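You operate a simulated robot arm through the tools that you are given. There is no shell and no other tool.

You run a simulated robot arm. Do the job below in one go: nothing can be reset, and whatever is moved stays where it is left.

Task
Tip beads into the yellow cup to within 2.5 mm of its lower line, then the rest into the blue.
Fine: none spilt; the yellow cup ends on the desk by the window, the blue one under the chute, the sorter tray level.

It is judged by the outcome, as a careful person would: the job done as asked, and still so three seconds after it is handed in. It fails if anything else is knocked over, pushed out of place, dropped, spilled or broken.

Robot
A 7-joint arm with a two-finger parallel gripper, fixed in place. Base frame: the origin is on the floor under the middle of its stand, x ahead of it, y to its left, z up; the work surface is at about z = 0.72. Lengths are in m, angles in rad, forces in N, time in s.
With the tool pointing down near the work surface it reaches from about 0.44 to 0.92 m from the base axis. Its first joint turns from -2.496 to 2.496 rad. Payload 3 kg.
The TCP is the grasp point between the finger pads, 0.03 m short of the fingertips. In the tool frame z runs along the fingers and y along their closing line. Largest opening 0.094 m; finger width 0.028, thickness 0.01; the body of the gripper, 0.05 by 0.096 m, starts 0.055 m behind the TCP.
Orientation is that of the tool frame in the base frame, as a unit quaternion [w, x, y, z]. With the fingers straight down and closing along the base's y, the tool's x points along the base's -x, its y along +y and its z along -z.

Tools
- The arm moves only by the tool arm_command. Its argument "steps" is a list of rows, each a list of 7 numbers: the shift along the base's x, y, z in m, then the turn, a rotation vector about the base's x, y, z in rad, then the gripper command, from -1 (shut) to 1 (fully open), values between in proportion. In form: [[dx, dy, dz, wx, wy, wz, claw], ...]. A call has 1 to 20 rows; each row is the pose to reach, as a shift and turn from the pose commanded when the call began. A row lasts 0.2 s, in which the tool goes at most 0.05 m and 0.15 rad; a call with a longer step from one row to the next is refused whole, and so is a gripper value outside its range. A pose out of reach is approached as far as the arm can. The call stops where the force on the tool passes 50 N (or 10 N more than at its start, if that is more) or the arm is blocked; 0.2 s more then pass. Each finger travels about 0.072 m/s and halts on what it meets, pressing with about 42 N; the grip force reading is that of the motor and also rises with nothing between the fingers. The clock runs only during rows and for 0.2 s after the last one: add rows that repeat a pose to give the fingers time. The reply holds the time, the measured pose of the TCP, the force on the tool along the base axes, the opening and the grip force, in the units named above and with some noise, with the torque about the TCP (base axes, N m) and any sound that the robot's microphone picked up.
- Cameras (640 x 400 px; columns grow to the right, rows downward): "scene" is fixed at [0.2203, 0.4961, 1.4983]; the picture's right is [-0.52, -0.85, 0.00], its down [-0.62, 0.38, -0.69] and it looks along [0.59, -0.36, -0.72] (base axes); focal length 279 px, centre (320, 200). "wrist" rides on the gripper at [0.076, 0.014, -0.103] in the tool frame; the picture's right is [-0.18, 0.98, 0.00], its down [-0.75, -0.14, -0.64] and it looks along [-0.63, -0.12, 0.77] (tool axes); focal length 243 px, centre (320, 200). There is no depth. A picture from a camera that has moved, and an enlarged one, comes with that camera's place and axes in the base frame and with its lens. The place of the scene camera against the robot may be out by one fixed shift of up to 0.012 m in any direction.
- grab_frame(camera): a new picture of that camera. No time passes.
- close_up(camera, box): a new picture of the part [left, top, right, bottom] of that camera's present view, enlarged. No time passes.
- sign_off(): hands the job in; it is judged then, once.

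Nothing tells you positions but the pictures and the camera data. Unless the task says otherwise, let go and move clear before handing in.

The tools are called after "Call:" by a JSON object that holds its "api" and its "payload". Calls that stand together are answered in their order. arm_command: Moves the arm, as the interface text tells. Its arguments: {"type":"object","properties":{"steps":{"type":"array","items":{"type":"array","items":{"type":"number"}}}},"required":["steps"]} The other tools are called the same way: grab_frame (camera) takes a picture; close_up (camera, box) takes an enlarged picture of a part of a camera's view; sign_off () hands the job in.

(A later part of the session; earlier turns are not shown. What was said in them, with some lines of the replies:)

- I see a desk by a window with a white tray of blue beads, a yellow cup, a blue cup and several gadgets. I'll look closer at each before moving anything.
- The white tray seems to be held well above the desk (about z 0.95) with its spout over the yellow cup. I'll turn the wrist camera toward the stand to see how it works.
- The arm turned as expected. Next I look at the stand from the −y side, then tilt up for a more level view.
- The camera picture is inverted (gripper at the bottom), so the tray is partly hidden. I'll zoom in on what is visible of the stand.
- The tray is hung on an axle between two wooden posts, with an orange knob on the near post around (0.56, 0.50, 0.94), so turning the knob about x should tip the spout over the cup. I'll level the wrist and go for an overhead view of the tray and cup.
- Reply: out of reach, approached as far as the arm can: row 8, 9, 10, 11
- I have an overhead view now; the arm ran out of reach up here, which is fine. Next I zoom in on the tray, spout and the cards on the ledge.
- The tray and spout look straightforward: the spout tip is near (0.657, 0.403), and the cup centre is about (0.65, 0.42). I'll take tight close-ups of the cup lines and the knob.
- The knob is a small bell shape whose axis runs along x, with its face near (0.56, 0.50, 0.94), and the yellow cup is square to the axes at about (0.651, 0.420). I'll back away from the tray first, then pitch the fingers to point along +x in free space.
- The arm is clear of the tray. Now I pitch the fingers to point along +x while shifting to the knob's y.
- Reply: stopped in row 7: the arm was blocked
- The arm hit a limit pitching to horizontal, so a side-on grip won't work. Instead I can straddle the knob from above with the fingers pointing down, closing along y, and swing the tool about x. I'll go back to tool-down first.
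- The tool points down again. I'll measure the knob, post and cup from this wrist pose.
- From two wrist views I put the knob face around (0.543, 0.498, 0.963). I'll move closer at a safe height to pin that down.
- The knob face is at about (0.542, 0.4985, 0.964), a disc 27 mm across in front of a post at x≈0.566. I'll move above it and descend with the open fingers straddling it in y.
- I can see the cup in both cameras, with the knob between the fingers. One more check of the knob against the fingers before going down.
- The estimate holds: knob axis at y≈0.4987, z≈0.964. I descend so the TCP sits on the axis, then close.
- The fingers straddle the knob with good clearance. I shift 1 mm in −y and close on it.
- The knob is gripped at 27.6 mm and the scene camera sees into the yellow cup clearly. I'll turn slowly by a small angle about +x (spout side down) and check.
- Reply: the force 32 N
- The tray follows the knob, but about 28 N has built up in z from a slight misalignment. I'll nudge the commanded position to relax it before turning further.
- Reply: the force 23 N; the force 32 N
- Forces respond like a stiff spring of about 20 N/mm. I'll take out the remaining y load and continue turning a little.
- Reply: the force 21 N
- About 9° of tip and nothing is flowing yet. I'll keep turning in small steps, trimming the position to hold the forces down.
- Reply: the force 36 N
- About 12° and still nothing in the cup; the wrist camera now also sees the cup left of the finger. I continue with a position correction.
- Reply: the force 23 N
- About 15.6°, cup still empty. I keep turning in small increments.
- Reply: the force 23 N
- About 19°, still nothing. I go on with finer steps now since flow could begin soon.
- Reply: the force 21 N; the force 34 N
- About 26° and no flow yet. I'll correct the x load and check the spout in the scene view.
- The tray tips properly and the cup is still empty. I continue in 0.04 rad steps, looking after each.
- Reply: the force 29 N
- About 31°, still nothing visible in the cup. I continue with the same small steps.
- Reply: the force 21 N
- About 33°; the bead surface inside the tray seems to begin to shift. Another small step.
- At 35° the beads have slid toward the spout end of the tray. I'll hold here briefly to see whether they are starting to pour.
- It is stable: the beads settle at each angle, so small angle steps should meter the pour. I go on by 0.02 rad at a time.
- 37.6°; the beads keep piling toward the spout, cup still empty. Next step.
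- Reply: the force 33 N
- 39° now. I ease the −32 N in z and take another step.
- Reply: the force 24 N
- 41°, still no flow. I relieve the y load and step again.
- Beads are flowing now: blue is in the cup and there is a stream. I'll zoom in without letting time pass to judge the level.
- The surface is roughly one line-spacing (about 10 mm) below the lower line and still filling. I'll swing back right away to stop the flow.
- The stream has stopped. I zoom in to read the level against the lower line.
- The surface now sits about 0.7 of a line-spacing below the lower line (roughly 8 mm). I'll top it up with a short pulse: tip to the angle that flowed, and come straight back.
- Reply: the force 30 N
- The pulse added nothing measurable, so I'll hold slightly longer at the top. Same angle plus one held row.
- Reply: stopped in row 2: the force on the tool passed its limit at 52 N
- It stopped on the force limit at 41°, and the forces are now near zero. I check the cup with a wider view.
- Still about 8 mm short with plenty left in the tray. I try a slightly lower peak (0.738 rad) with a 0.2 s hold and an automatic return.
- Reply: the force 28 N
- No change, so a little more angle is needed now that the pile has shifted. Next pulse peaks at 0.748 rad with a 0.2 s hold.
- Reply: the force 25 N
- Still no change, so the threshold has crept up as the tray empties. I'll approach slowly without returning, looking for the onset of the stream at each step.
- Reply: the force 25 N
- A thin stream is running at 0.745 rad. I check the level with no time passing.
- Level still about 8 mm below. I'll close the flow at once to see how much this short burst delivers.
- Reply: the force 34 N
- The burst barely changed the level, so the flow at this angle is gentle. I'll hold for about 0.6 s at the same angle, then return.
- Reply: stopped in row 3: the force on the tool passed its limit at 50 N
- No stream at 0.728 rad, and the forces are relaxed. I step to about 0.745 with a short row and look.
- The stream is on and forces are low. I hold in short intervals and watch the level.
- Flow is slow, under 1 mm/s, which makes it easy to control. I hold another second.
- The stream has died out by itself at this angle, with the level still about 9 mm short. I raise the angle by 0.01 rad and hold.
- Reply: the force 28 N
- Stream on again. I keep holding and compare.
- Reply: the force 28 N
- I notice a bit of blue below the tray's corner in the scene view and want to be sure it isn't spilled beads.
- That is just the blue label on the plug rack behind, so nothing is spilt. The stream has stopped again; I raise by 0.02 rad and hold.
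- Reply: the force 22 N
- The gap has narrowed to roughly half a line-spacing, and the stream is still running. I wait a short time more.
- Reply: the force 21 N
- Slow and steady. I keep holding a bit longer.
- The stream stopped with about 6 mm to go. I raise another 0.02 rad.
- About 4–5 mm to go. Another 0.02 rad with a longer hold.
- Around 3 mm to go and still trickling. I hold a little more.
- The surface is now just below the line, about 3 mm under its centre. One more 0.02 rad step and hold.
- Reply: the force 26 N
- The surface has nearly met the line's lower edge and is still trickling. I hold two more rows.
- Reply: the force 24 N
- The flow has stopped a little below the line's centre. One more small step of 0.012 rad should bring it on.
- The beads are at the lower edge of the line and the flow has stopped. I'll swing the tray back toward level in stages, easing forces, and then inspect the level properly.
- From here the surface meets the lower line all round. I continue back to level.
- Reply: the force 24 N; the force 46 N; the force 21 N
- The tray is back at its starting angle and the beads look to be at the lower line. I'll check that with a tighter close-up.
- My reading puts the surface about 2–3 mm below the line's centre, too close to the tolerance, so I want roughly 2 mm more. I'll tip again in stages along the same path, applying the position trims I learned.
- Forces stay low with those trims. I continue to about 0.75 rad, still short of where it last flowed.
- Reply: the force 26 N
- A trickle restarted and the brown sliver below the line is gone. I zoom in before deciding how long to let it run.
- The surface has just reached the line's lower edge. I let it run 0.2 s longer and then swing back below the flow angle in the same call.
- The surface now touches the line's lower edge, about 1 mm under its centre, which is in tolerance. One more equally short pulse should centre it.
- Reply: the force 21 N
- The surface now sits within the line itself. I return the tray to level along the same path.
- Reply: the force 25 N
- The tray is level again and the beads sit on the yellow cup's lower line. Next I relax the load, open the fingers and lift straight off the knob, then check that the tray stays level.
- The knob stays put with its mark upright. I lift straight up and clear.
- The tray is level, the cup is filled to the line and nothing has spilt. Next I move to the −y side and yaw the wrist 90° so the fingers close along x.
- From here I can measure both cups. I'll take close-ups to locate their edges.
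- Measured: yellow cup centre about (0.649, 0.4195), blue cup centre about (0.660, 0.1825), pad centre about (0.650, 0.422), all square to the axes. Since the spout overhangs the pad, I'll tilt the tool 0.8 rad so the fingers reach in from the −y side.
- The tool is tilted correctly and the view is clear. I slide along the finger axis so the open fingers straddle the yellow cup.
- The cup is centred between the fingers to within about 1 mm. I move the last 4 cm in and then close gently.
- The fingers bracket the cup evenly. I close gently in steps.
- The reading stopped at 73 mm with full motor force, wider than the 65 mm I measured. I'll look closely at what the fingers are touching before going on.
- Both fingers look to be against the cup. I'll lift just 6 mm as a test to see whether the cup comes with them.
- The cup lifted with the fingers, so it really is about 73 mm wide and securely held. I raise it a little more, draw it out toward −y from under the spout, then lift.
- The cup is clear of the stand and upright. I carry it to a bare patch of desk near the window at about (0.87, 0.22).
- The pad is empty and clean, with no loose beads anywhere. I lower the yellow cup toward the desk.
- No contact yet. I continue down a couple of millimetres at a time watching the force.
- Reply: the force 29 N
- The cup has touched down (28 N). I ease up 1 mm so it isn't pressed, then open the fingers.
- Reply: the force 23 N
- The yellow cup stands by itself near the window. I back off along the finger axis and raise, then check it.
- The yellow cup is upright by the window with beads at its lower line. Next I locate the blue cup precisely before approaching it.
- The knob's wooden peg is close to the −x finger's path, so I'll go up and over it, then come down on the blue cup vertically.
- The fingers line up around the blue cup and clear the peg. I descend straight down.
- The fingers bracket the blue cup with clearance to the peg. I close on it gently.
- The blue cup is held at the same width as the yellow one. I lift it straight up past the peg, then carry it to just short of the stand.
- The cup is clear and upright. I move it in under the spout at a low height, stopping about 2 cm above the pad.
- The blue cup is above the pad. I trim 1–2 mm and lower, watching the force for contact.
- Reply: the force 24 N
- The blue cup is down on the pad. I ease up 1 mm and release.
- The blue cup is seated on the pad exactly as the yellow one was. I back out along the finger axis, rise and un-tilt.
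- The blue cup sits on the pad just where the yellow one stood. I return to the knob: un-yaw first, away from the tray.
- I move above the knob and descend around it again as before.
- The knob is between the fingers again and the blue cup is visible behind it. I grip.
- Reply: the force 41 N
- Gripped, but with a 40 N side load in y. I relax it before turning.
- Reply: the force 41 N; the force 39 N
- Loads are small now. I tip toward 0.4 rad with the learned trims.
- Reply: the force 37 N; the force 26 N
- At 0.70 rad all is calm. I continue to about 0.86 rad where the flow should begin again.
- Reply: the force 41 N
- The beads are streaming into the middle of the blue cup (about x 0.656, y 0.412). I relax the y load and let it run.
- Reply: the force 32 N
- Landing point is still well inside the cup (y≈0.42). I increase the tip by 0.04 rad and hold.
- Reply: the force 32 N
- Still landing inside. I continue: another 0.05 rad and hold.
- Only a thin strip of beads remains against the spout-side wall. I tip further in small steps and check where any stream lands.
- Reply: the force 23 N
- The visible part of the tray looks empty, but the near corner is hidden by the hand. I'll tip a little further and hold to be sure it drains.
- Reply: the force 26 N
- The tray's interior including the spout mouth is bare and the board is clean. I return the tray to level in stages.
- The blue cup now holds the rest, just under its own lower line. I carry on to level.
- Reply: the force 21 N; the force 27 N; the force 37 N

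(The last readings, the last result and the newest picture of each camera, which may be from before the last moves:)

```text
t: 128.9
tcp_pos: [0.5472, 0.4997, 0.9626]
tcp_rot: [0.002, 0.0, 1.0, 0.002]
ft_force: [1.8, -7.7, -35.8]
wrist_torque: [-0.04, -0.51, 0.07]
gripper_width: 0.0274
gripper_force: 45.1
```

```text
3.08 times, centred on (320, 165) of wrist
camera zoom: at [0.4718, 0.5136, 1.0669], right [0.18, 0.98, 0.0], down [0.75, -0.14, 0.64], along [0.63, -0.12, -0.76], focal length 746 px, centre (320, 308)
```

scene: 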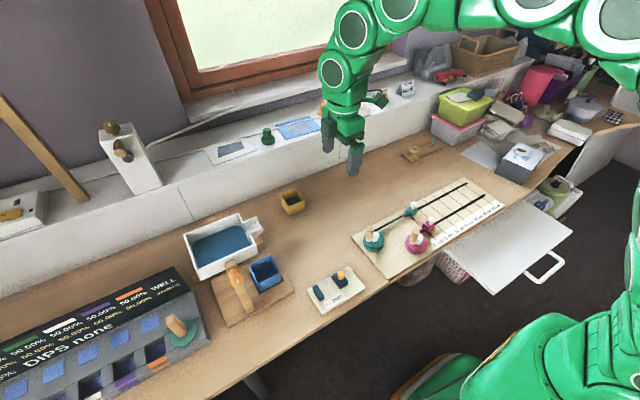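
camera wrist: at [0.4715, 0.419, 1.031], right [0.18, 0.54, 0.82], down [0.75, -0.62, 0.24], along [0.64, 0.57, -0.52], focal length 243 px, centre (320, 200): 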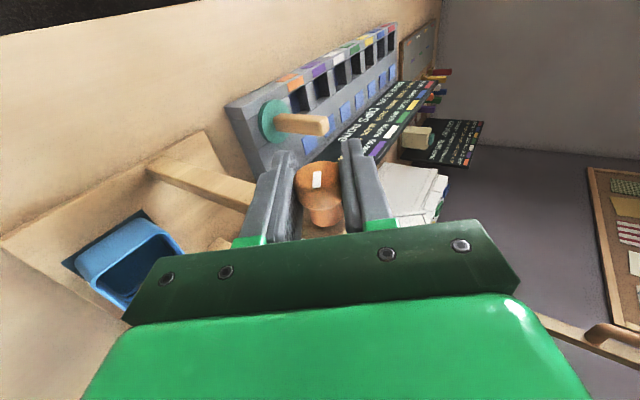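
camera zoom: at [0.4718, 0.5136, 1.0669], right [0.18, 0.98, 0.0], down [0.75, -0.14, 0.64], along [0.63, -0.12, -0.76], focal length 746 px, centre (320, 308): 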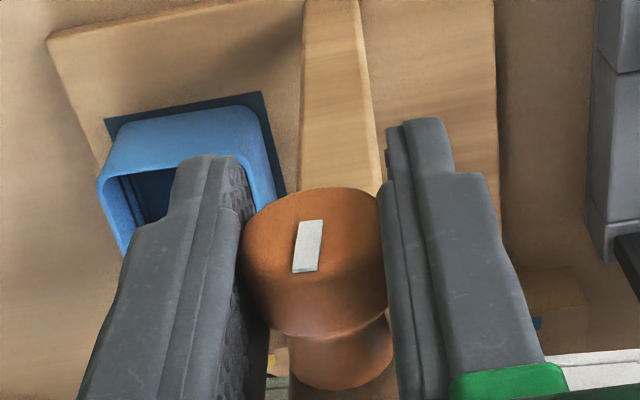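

The tray is level again. I null the z load, release the knob and lift away to inspect the tray.

Call:
{"api": "arm_command", "payload": {"steps": [[0, -0.0003, -0.0008, -0.001, 0, 0, -1], [0, -0.0004, -0.0016, -0.002, 0, 0, -1], [0, -0.0004, -0.0016, -0.002, 0, 0, -1]]}}

```text
t: 129.7
tcp_pos: [0.546, 0.4996, 0.9635]
tcp_rot: [0.003, 0.001, 1.0, 0.003]
ft_force: [7.9, 3.4, -3.9]
wrist_torque: [0.02, 0.6, -0.05]
gripper_width: 0.0277
gripper_force: 44.7
```

Call:
{"api": "arm_command", "payload": {"steps": [[0.0002, 0.0001, 0, -0.003, 0, 0, -1], [0.0002, 0.0001, 0, -0.003, 0, 0, -1]]}}

Call:
{"api": "arm_command", "payload": {"steps": [[0, 0, 0, 0, 0, 0, -0.3], [0, 0, 0, 0, 0, 0, 0.1], [0, 0, 0, 0, 0, 0, 0.5], [0, 0, 0, 0, 0, 0, 0.5]]}}

Call:
{"api": "arm_command", "payload": {"steps": [[0, 0, 0.03, 0, 0, 0, 0.5], [0, 0, 0.07, 0, 0, 0, 0.7], [0, 0, 0.11, 0, 0, 0, 1], [-0.02, -0.02, 0.14, 0, 0, 0, 1], [-0.04, -0.06, 0.16, 0, 0, 0, 1], [-0.05, -0.1, 0.18, 0, 0, 0, 1]]}}

Call:
{"api": "grab_frame", "payload": {"camera": "scene"}}

Call:
{"api": "close_up", "payload": {"camera": "scene", "box": [170, 200, 310, 320]}}

Call:
{"api": "grab_frame", "payload": {"camera": "wrist"}}

```text
t: 130.3
tcp_pos: [0.5483, 0.5004, 0.9642]
tcp_rot: [0.003, 0.001, 1.0, 0.001]
ft_force: [-1.4, 2.9, 14.5]
wrist_torque: [-0.03, 0.02, 0.1]
gripper_width: 0.0276
gripper_force: 45.3
```

```text
t: 131.3
tcp_pos: [0.5478, 0.4986, 0.9623]
tcp_rot: [0.003, 0.001, 1.0, 0.001]
ft_force: [-0.2, 0.1, 0.3]
wrist_torque: [0.02, 0.0, -0.02]
gripper_width: 0.0704
gripper_force: 0.2
```

```text
t: 132.7
tcp_pos: [0.4972, 0.3979, 1.1436]
tcp_rot: [0.003, 0.0, 1.0, 0.0]
ft_force: [0.1, -0.9, -0.2]
wrist_torque: [0.01, 0.01, 0.0]
gripper_width: 0.094
gripper_force: 0.1
```

```text
taken
```

scene: 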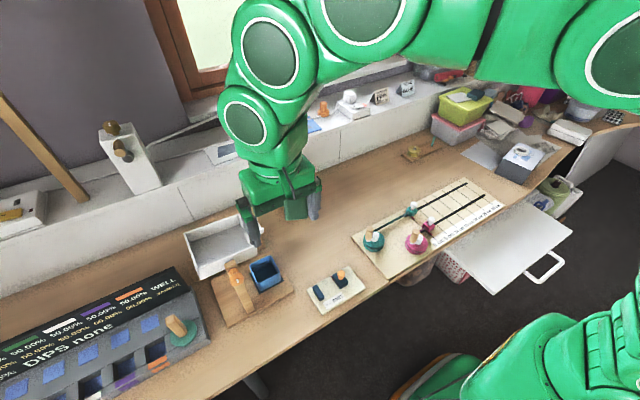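

```text
3.33 times, centred on (240, 260) of scene
camera zoom: at [0.2203, 0.4961, 1.4983], right [-0.52, -0.85, 0.0], down [-0.62, 0.38, -0.69], along [0.59, -0.36, -0.72], focal length 929 px, centre (587, 0)
```

zoom: 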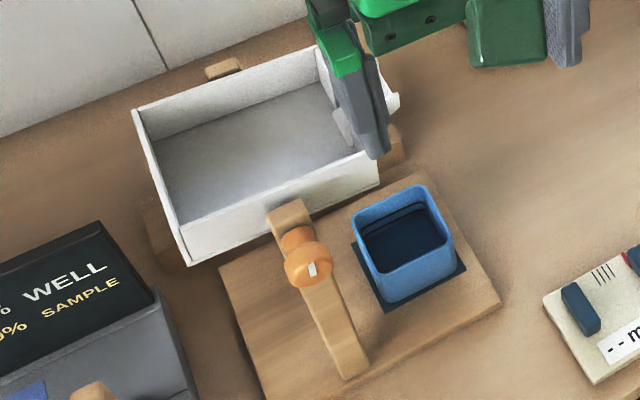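

```text
taken
camera wrist: at [0.4215, 0.4119, 1.2472], right [0.18, 0.98, 0.0], down [0.75, -0.14, 0.65], along [0.63, -0.12, -0.76], focal length 243 px, centre (320, 200)
```

wrist: 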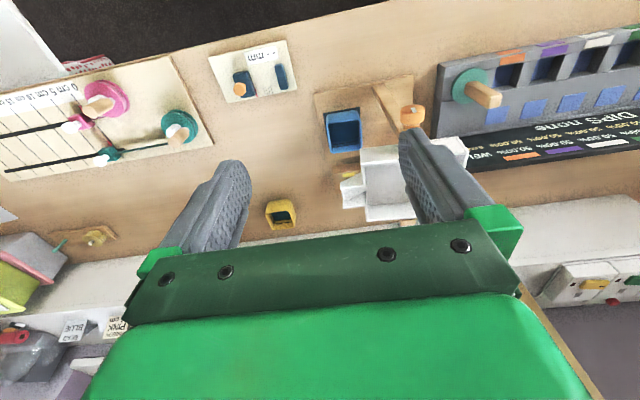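

The tray is empty. I move the arm well clear and check everything once more.

Call:
{"api": "arm_command", "payload": {"steps": [[0, -0.045, 0.01, 0, 0, 0, 1], [0, -0.09, 0.02, 0, 0, 0, 1], [0, -0.135, 0.03, 0, 0, 0, 1], [0, -0.18, 0.03, 0, 0, 0, 1], [0, -0.225, 0.03, 0, 0, 0, 1], [0, -0.27, 0.03, 0, 0, 0, 1], [0, -0.315, 0.03, 0, 0, 0, 1], [0, -0.36, 0.03, 0, 0, 0, 1], [0, -0.4, 0.03, 0, 0, 0, 1]]}}

Call:
{"api": "grab_frame", "payload": {"camera": "scene"}}

Call:
{"api": "close_up", "payload": {"camera": "scene", "box": [170, 180, 320, 320]}}

Call:
{"api": "close_up", "payload": {"camera": "scene", "box": [272, 182, 312, 222]}}

Call:
{"api": "close_up", "payload": {"camera": "scene", "box": [180, 205, 270, 285]}}

```text
t: 134.7
tcp_pos: [0.4965, -0.0023, 1.1748]
tcp_rot: [0.003, -0.001, 1.0, 0.0]
ft_force: [-0.6, -0.2, -0.6]
wrist_torque: [0.01, -0.02, 0.01]
gripper_width: 0.0941
gripper_force: 0.1
```

```text
taken
```

scene: 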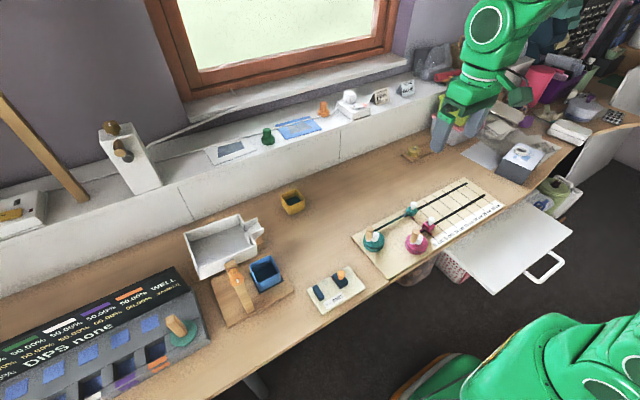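

```text
2.86 times, centred on (245, 250) of scene
camera zoom: at [0.2203, 0.4961, 1.4983], right [-0.52, -0.85, 0.0], down [-0.62, 0.38, -0.69], along [0.59, -0.36, -0.72], focal length 797 px, centre (534, 57)
```

zoom: 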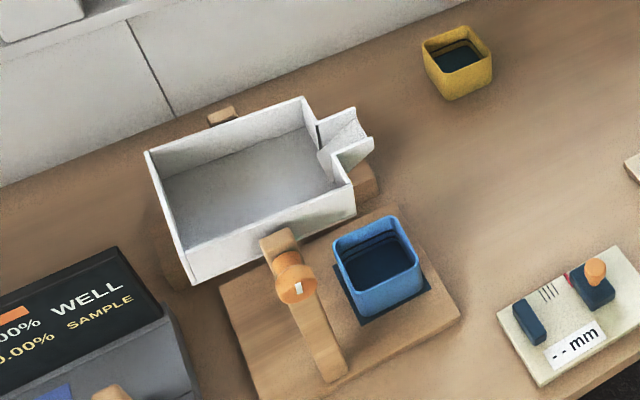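

```text
10.00 times, centred on (292, 202) of scene
camera zoom: at [0.2203, 0.4961, 1.4983], right [-0.52, -0.85, 0.0], down [-0.62, 0.38, -0.69], along [0.59, -0.36, -0.72], focal length 2788 px, centre (600, 180)
```

zoom: 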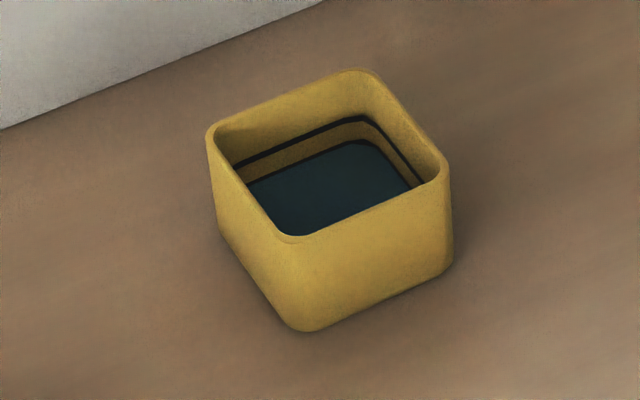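

```text
5.00 times, centred on (225, 245) of scene
camera zoom: at [0.2203, 0.4961, 1.4983], right [-0.52, -0.85, 0.0], down [-0.62, 0.38, -0.69], along [0.59, -0.36, -0.72], focal length 1394 px, centre (795, -25)
```

zoom: 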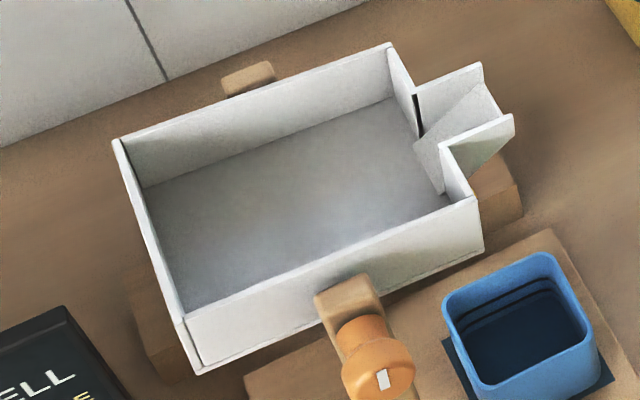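

The tray is empty and no stray beads are visible. I compare the knob and tray with the opening pictures to confirm it is level.

Call:
{"api": "close_up", "payload": {"camera": "scene", "box": [220, 255, 256, 290]}}

Call:
{"api": "close_up", "payload": {"camera": "scene", "box": [180, 205, 300, 280]}}

Call:
{"api": "close_up", "payload": {"camera": "scene", "box": [276, 186, 306, 212]}}

```text
11.43 times, centred on (238, 272) of scene
camera zoom: at [0.2203, 0.4961, 1.4983], right [-0.52, -0.85, 0.0], down [-0.62, 0.38, -0.69], along [0.59, -0.36, -0.72], focal length 3186 px, centre (1257, -629)
```

zoom: 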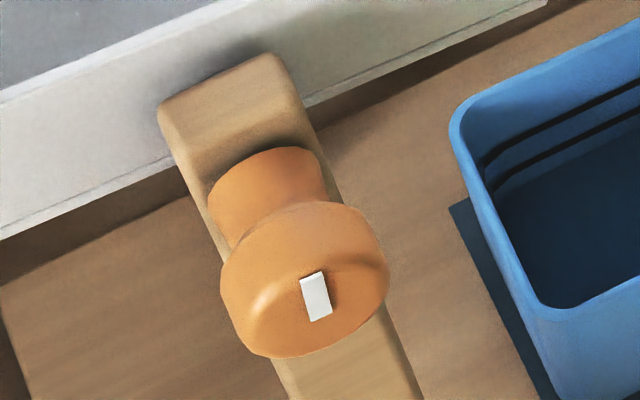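

```text
5.33 times, centred on (240, 242) of scene
camera zoom: at [0.2203, 0.4961, 1.4983], right [-0.52, -0.85, 0.0], down [-0.62, 0.38, -0.69], along [0.59, -0.36, -0.72], focal length 1487 px, centre (747, -27)
```

zoom: 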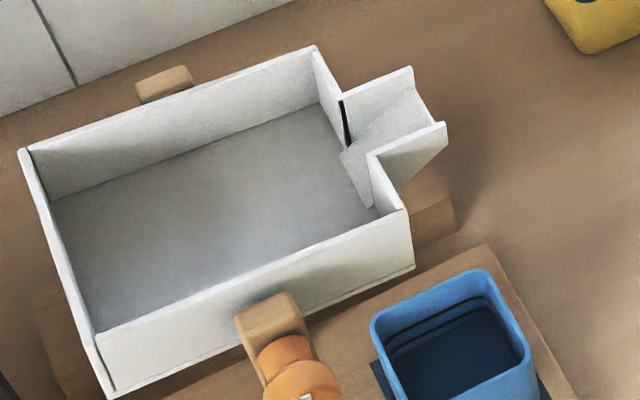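

```text
15.38 times, centred on (291, 199) of scene
camera zoom: at [0.2203, 0.4961, 1.4983], right [-0.52, -0.85, 0.0], down [-0.62, 0.38, -0.69], along [0.59, -0.36, -0.72], focal length 4290 px, centre (766, 215)
```

zoom: 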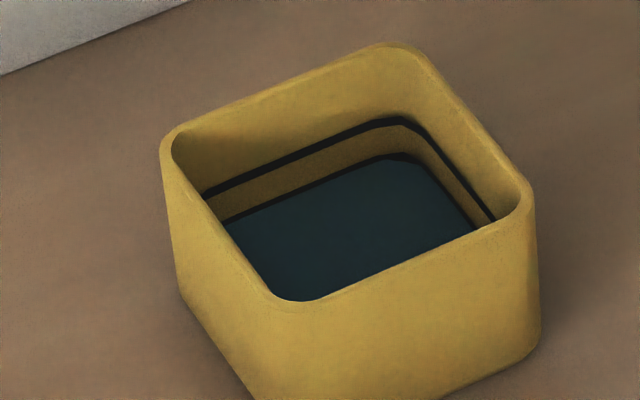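

Comparing with the first picture, the tray's spout side sits about 10 px lower than at the start, which is a tilt of about 3–4° (the knob slipped slightly in the grip). I'll go back, regrip the knob and turn it back by that amount.

Call:
{"api": "arm_command", "payload": {"steps": [[0, 0.045, 0, 0, 0, 0, 1], [0, 0.09, 0, 0, 0, 0, 1], [0, 0.135, 0, 0, 0, 0, 1], [0, 0.18, 0, 0, 0, 0, 1], [0, 0.225, 0, 0, 0, 0, 1], [0, 0.27, 0, 0, 0, 0, 1], [0, 0.315, 0, 0, 0, 0, 1], [0, 0.36, 0, 0, 0, 0, 1], [0, 0.4, -0.02, 0, 0, 0, 1], [0.02, 0.44, -0.04, 0, 0, 0, 1], [0.04, 0.48, -0.06, 0, 0, 0, 1], [0.051, 0.5, -0.09, 0, 0, 0, 1], [0.051, 0.5, -0.13, 0, 0, 0, 1], [0.051, 0.5, -0.16, 0, 0, 0, 1], [0.051, 0.5, -0.16, 0, 0, 0, 1]]}}

Call:
{"api": "close_up", "payload": {"camera": "wrist", "box": [180, 60, 440, 240]}}

```text
t: 137.9
tcp_pos: [0.5502, 0.4992, 1.0107]
tcp_rot: [0.002, 0.0, 1.0, 0.0]
ft_force: [0.4, -0.3, 0.0]
wrist_torque: [0.04, -0.01, 0.0]
gripper_width: 0.0941
gripper_force: 0.0
```

```text
2.22 times, centred on (310, 150) of wrist
camera zoom: at [0.4742, 0.5132, 1.114], right [0.18, 0.98, 0.0], down [0.75, -0.14, 0.65], along [0.64, -0.12, -0.76], focal length 539 px, centre (342, 311)
```

zoom: 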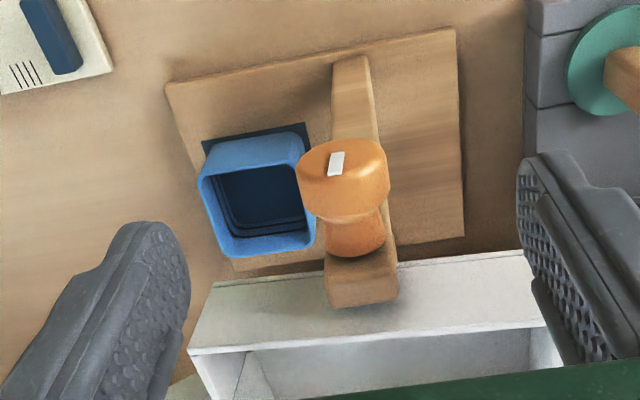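

The white mark is leaning slightly as well, consistent with about 0.07 rad. I descend, grip again and turn back.

Call:
{"api": "arm_command", "payload": {"steps": [[-0.002, 0.0008, -0.02, 0, 0, 0, 1], [-0.002, 0.0008, -0.04, 0, 0, 0, 1], [-0.002, 0.0008, -0.0465, 0, 0, 0, 1], [-0.002, 0.0008, -0.0465, 0, 0, 0, 0.4], [-0.002, 0.0008, -0.0465, 0, 0, 0, 0.0], [-0.002, 0.0008, -0.0465, 0, 0, 0, -0.3], [-0.002, 0.0008, -0.0465, 0, 0, 0, -0.6], [-0.002, 0.0008, -0.0465, 0, 0, 0, -1], [-0.002, 0.0008, -0.0465, 0, 0, 0, -1], [-0.002, 0.0008, -0.0465, 0, 0, 0, -1]]}}

Call:
{"api": "close_up", "payload": {"camera": "scene", "box": [170, 200, 310, 320]}}

```text
t: 140.1
tcp_pos: [0.5488, 0.5006, 0.9652]
tcp_rot: [0.002, 0.0, 1.0, -0.001]
ft_force: [3.5, 12.7, -1.7]
wrist_torque: [0.01, -0.08, -0.06]
gripper_width: 0.0274
gripper_force: 45.2
```

```text
3.33 times, centred on (240, 260) of scene
camera zoom: at [0.2203, 0.4961, 1.4983], right [-0.52, -0.85, 0.0], down [-0.62, 0.38, -0.69], along [0.59, -0.36, -0.72], focal length 929 px, centre (587, 0)
```

zoom: 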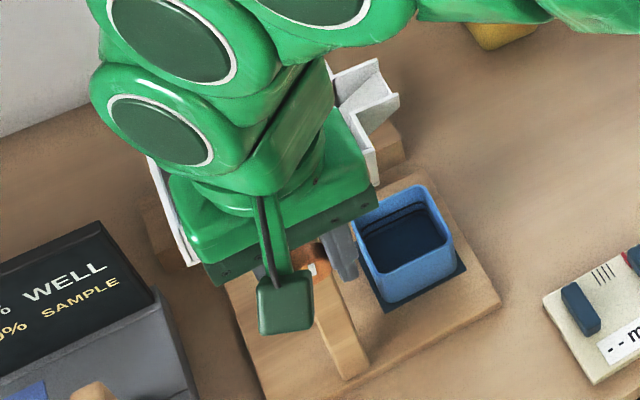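

Gripped with low loads. I turn back by 0.065 rad and compare with the start picture.

Call:
{"api": "arm_command", "payload": {"steps": [[0, 0.0006, 0, -0.03, 0, 0, -1], [0, 0.0007, 0, -0.065, 0, 0, -1], [0, 0.0007, 0, -0.065, 0, 0, -1]]}}

Call:
{"api": "close_up", "payload": {"camera": "scene", "box": [170, 200, 310, 320]}}

Call:
{"api": "close_up", "payload": {"camera": "wrist", "box": [220, 100, 420, 230]}}

```text
t: 140.9
tcp_pos: [0.5479, 0.5012, 0.9652]
tcp_rot: [0.002, 0.001, 0.999, -0.032]
ft_force: [23.3, 5.3, -14.0]
wrist_torque: [0.01, -0.72, 0.08]
gripper_width: 0.0274
gripper_force: 44.7
```

```text
3.33 times, centred on (240, 260) of scene
camera zoom: at [0.2203, 0.4961, 1.4983], right [-0.52, -0.85, 0.0], down [-0.62, 0.38, -0.69], along [0.59, -0.36, -0.72], focal length 929 px, centre (587, 0)
```

zoom: 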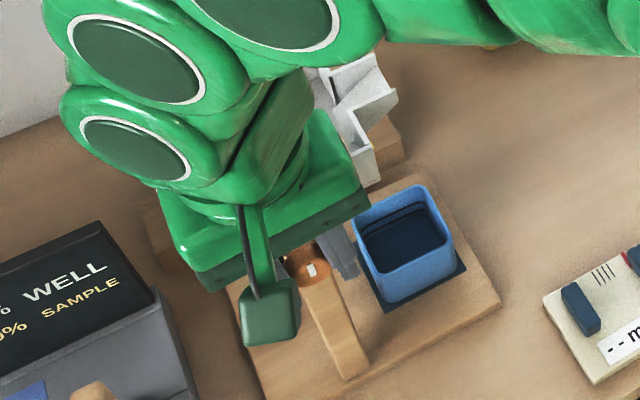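

```text
3.08 times, centred on (320, 165) of wrist
camera zoom: at [0.472, 0.521, 1.0674], right [0.18, 0.98, -0.06], down [0.75, -0.1, 0.65], along [0.64, -0.17, -0.75], focal length 746 px, centre (320, 308)
```

zoom: 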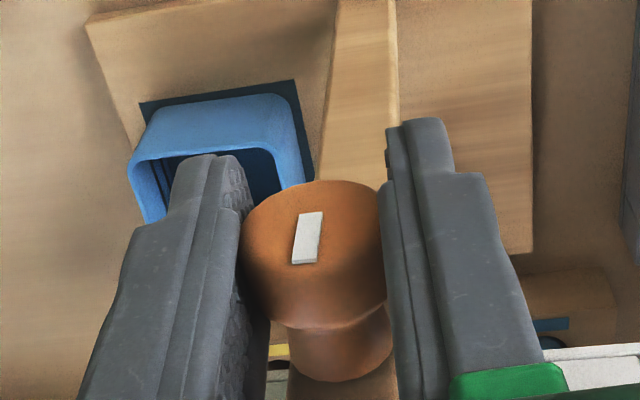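

The spout tips are now within a pixel of their starting positions. I null the load, release, lift clear and compare at higher zoom.

Call:
{"api": "arm_command", "payload": {"steps": [[0.0008, 0.0002, -0.0006, 0, 0, 0, -1], [0.0008, 0.0002, -0.0006, 0, 0, 0, -1], [0.0008, 0.0002, -0.0006, 0, 0, 0, -0.3], [0.0008, 0.0002, -0.0006, 0, 0, 0, 0.1], [0.0008, 0.0002, -0.0006, 0, 0, 0, 0.5], [0.0008, 0.0002, -0.0006, 0, 0, 0, 0.5]]}}

Call:
{"api": "arm_command", "payload": {"steps": [[0, 0, 0.03, 0, 0, 0, 0.5], [0, 0, 0.07, 0, 0, 0, 0.7], [0, 0, 0.11, 0.03, 0, 0, 1], [-0.02, -0.02, 0.14, 0.063, 0, 0, 1], [-0.04, -0.06, 0.17, 0.063, 0, 0, 1], [-0.05, -0.1, 0.19, 0.063, 0, 0, 1], [-0.05, -0.145, 0.19, 0.063, 0, 0, 1], [-0.05, -0.19, 0.19, 0.063, 0, 0, 1], [-0.05, -0.235, 0.19, 0.063, 0, 0, 1], [-0.05, -0.28, 0.19, 0.063, 0, 0, 1], [-0.05, -0.325, 0.19, 0.063, 0, 0, 1], [-0.05, -0.37, 0.19, 0.063, 0, 0, 1]]}}

Call:
{"api": "close_up", "payload": {"camera": "scene", "box": [180, 205, 300, 280]}}

Call:
{"api": "close_up", "payload": {"camera": "scene", "box": [220, 255, 256, 290]}}

Call:
{"api": "grab_frame", "payload": {"camera": "scene"}}

```text
t: 142.3
tcp_pos: [0.5472, 0.5016, 0.9639]
tcp_rot: [0.003, 0.0, 0.999, -0.032]
ft_force: [0.2, 0.1, -0.4]
wrist_torque: [-0.02, 0.02, 0.01]
gripper_width: 0.0704
gripper_force: 0.1
```

```text
refused: row 5 steps farther than a row can; nothing moved
```

```text
5.33 times, centred on (240, 242) of scene
camera zoom: at [0.2203, 0.4961, 1.4983], right [-0.52, -0.85, 0.0], down [-0.62, 0.38, -0.69], along [0.59, -0.36, -0.72], focal length 1487 px, centre (747, -27)
```

zoom: 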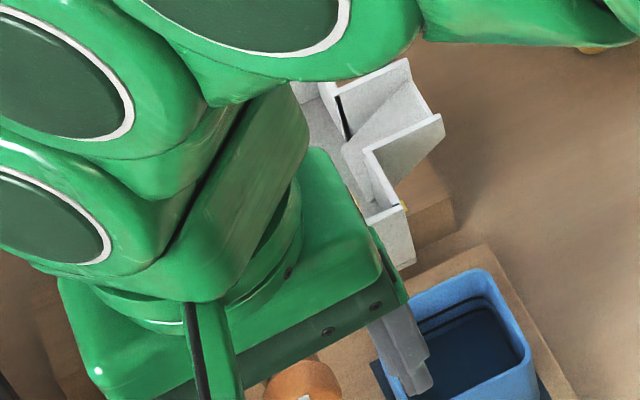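

```text
11.43 times, centred on (238, 272) of scene
camera zoom: at [0.2203, 0.4961, 1.4983], right [-0.52, -0.85, 0.0], down [-0.62, 0.38, -0.69], along [0.59, -0.36, -0.72], focal length 3186 px, centre (1257, -629)
```

zoom: 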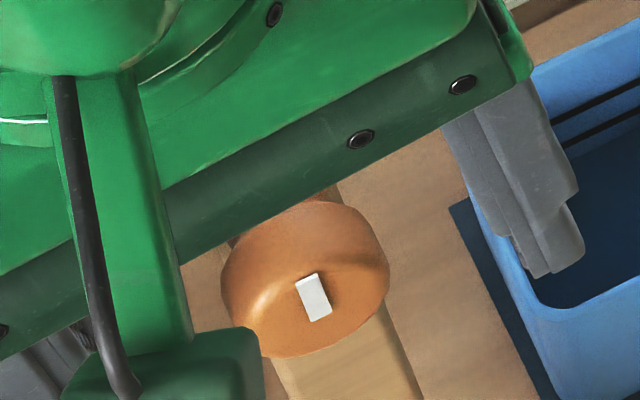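

```text
taken
```

scene: 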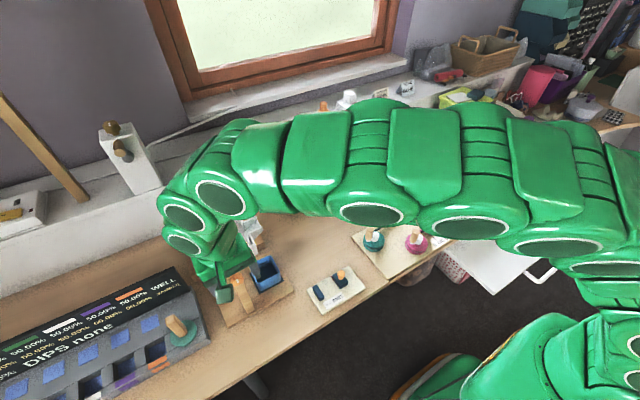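

The spout tips match the opening picture now. That last lift was refused for a too-long row, so I redo it with shorter rows.

Call:
{"api": "arm_command", "payload": {"steps": [[0, 0, 0.03, 0, 0, 0, 0.5], [0, 0, 0.07, 0, 0, 0, 0.7], [0, 0, 0.11, 0.03, 0, 0, 1], [-0.02, -0.02, 0.14, 0.063, 0, 0, 1], [-0.035, -0.05, 0.16, 0.063, 0, 0, 1], [-0.045, -0.09, 0.175, 0.063, 0, 0, 1], [-0.05, -0.13, 0.18, 0.063, 0, 0, 1], [-0.05, -0.175, 0.18, 0.063, 0, 0, 1], [-0.05, -0.22, 0.18, 0.063, 0, 0, 1], [-0.05, -0.265, 0.18, 0.063, 0, 0, 1], [-0.05, -0.31, 0.18, 0.063, 0, 0, 1], [-0.05, -0.355, 0.18, 0.063, 0, 0, 1], [-0.05, -0.4, 0.18, 0.063, 0, 0, 1]]}}

Call:
{"api": "close_up", "payload": {"camera": "scene", "box": [180, 205, 300, 280]}}

Call:
{"api": "close_up", "payload": {"camera": "scene", "box": [220, 255, 256, 290]}}

Call:
{"api": "grab_frame", "payload": {"camera": "scene"}}

Call:
{"api": "grab_frame", "payload": {"camera": "wrist"}}

```text
t: 145.1
tcp_pos: [0.4971, 0.1039, 1.1438]
tcp_rot: [0.002, 0.0, 1.0, -0.001]
ft_force: [-0.3, 0.1, 0.5]
wrist_torque: [-0.02, 0.02, 0.01]
gripper_width: 0.094
gripper_force: 0.0
```

```text
5.33 times, centred on (240, 242) of scene
camera zoom: at [0.2203, 0.4961, 1.4983], right [-0.52, -0.85, 0.0], down [-0.62, 0.38, -0.69], along [0.59, -0.36, -0.72], focal length 1487 px, centre (747, -27)
```

zoom: 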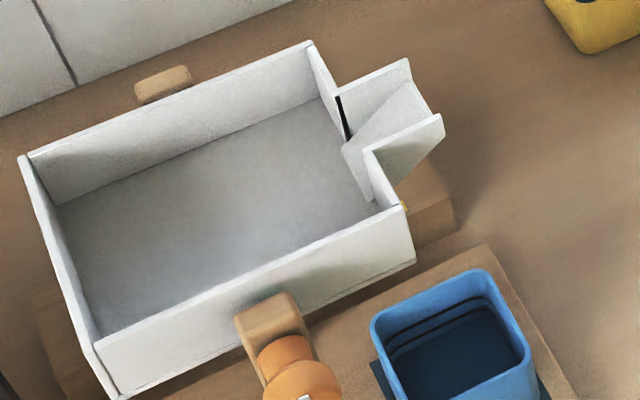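

```text
11.43 times, centred on (238, 272) of scene
camera zoom: at [0.2203, 0.4961, 1.4983], right [-0.52, -0.85, 0.0], down [-0.62, 0.38, -0.69], along [0.59, -0.36, -0.72], focal length 3186 px, centre (1257, -629)
```

zoom: 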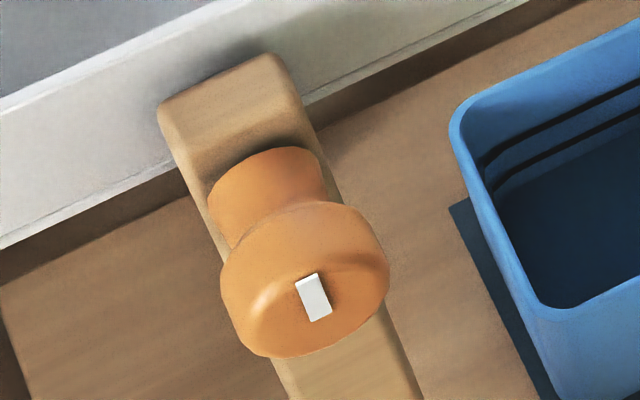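

```text
taken
```

scene: 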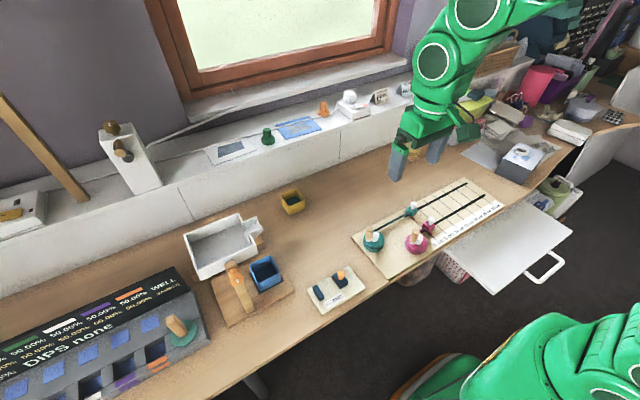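

```text
taken
camera wrist: at [0.4213, 0.1179, 1.2467], right [0.18, 0.98, 0.0], down [0.75, -0.14, 0.65], along [0.64, -0.12, -0.76], focal length 243 px, centre (320, 200)
```

wrist: 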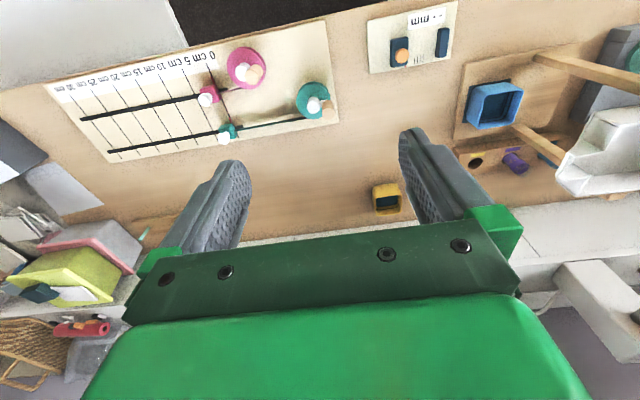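

The tray's outline and the knob mark match the opening pictures, so it is level, and it is empty. The yellow cup is filled to its lower line on the desk by the window, the blue cup with the rest is on the pad under the chute, nothing is spilt, and the arm is clear, so I hand in.

Call:
{"api": "sign_off", "payload": {}}

```text
The job is handed in.
```

The beads are split between the two cups as you asked, and I've handed the job in. I haven't seen the judge's result.

- **Yellow cup:** it's filled to the lower line. In the close-ups the bead surface sits on the line itself, so I'd put it within about 1 mm. It stands upright on the desk on the window side, at about x 0.87, y 0.22.
- **Blue cup:** it holds the rest of the beads and stands on the pad under the chute, where the yellow cup was.
- **Sorter tray:** it's empty and level. After the second pour it was about 3–4° off, so I gripped the knob again and turned it back. Its outline now matches the opening picture to within a pixel or two.
- **Spills and other items:** I saw no stray beads on the stand or desk. Apart from the two cups and the tray knob, nothing was moved. The arm has let go and is clear.
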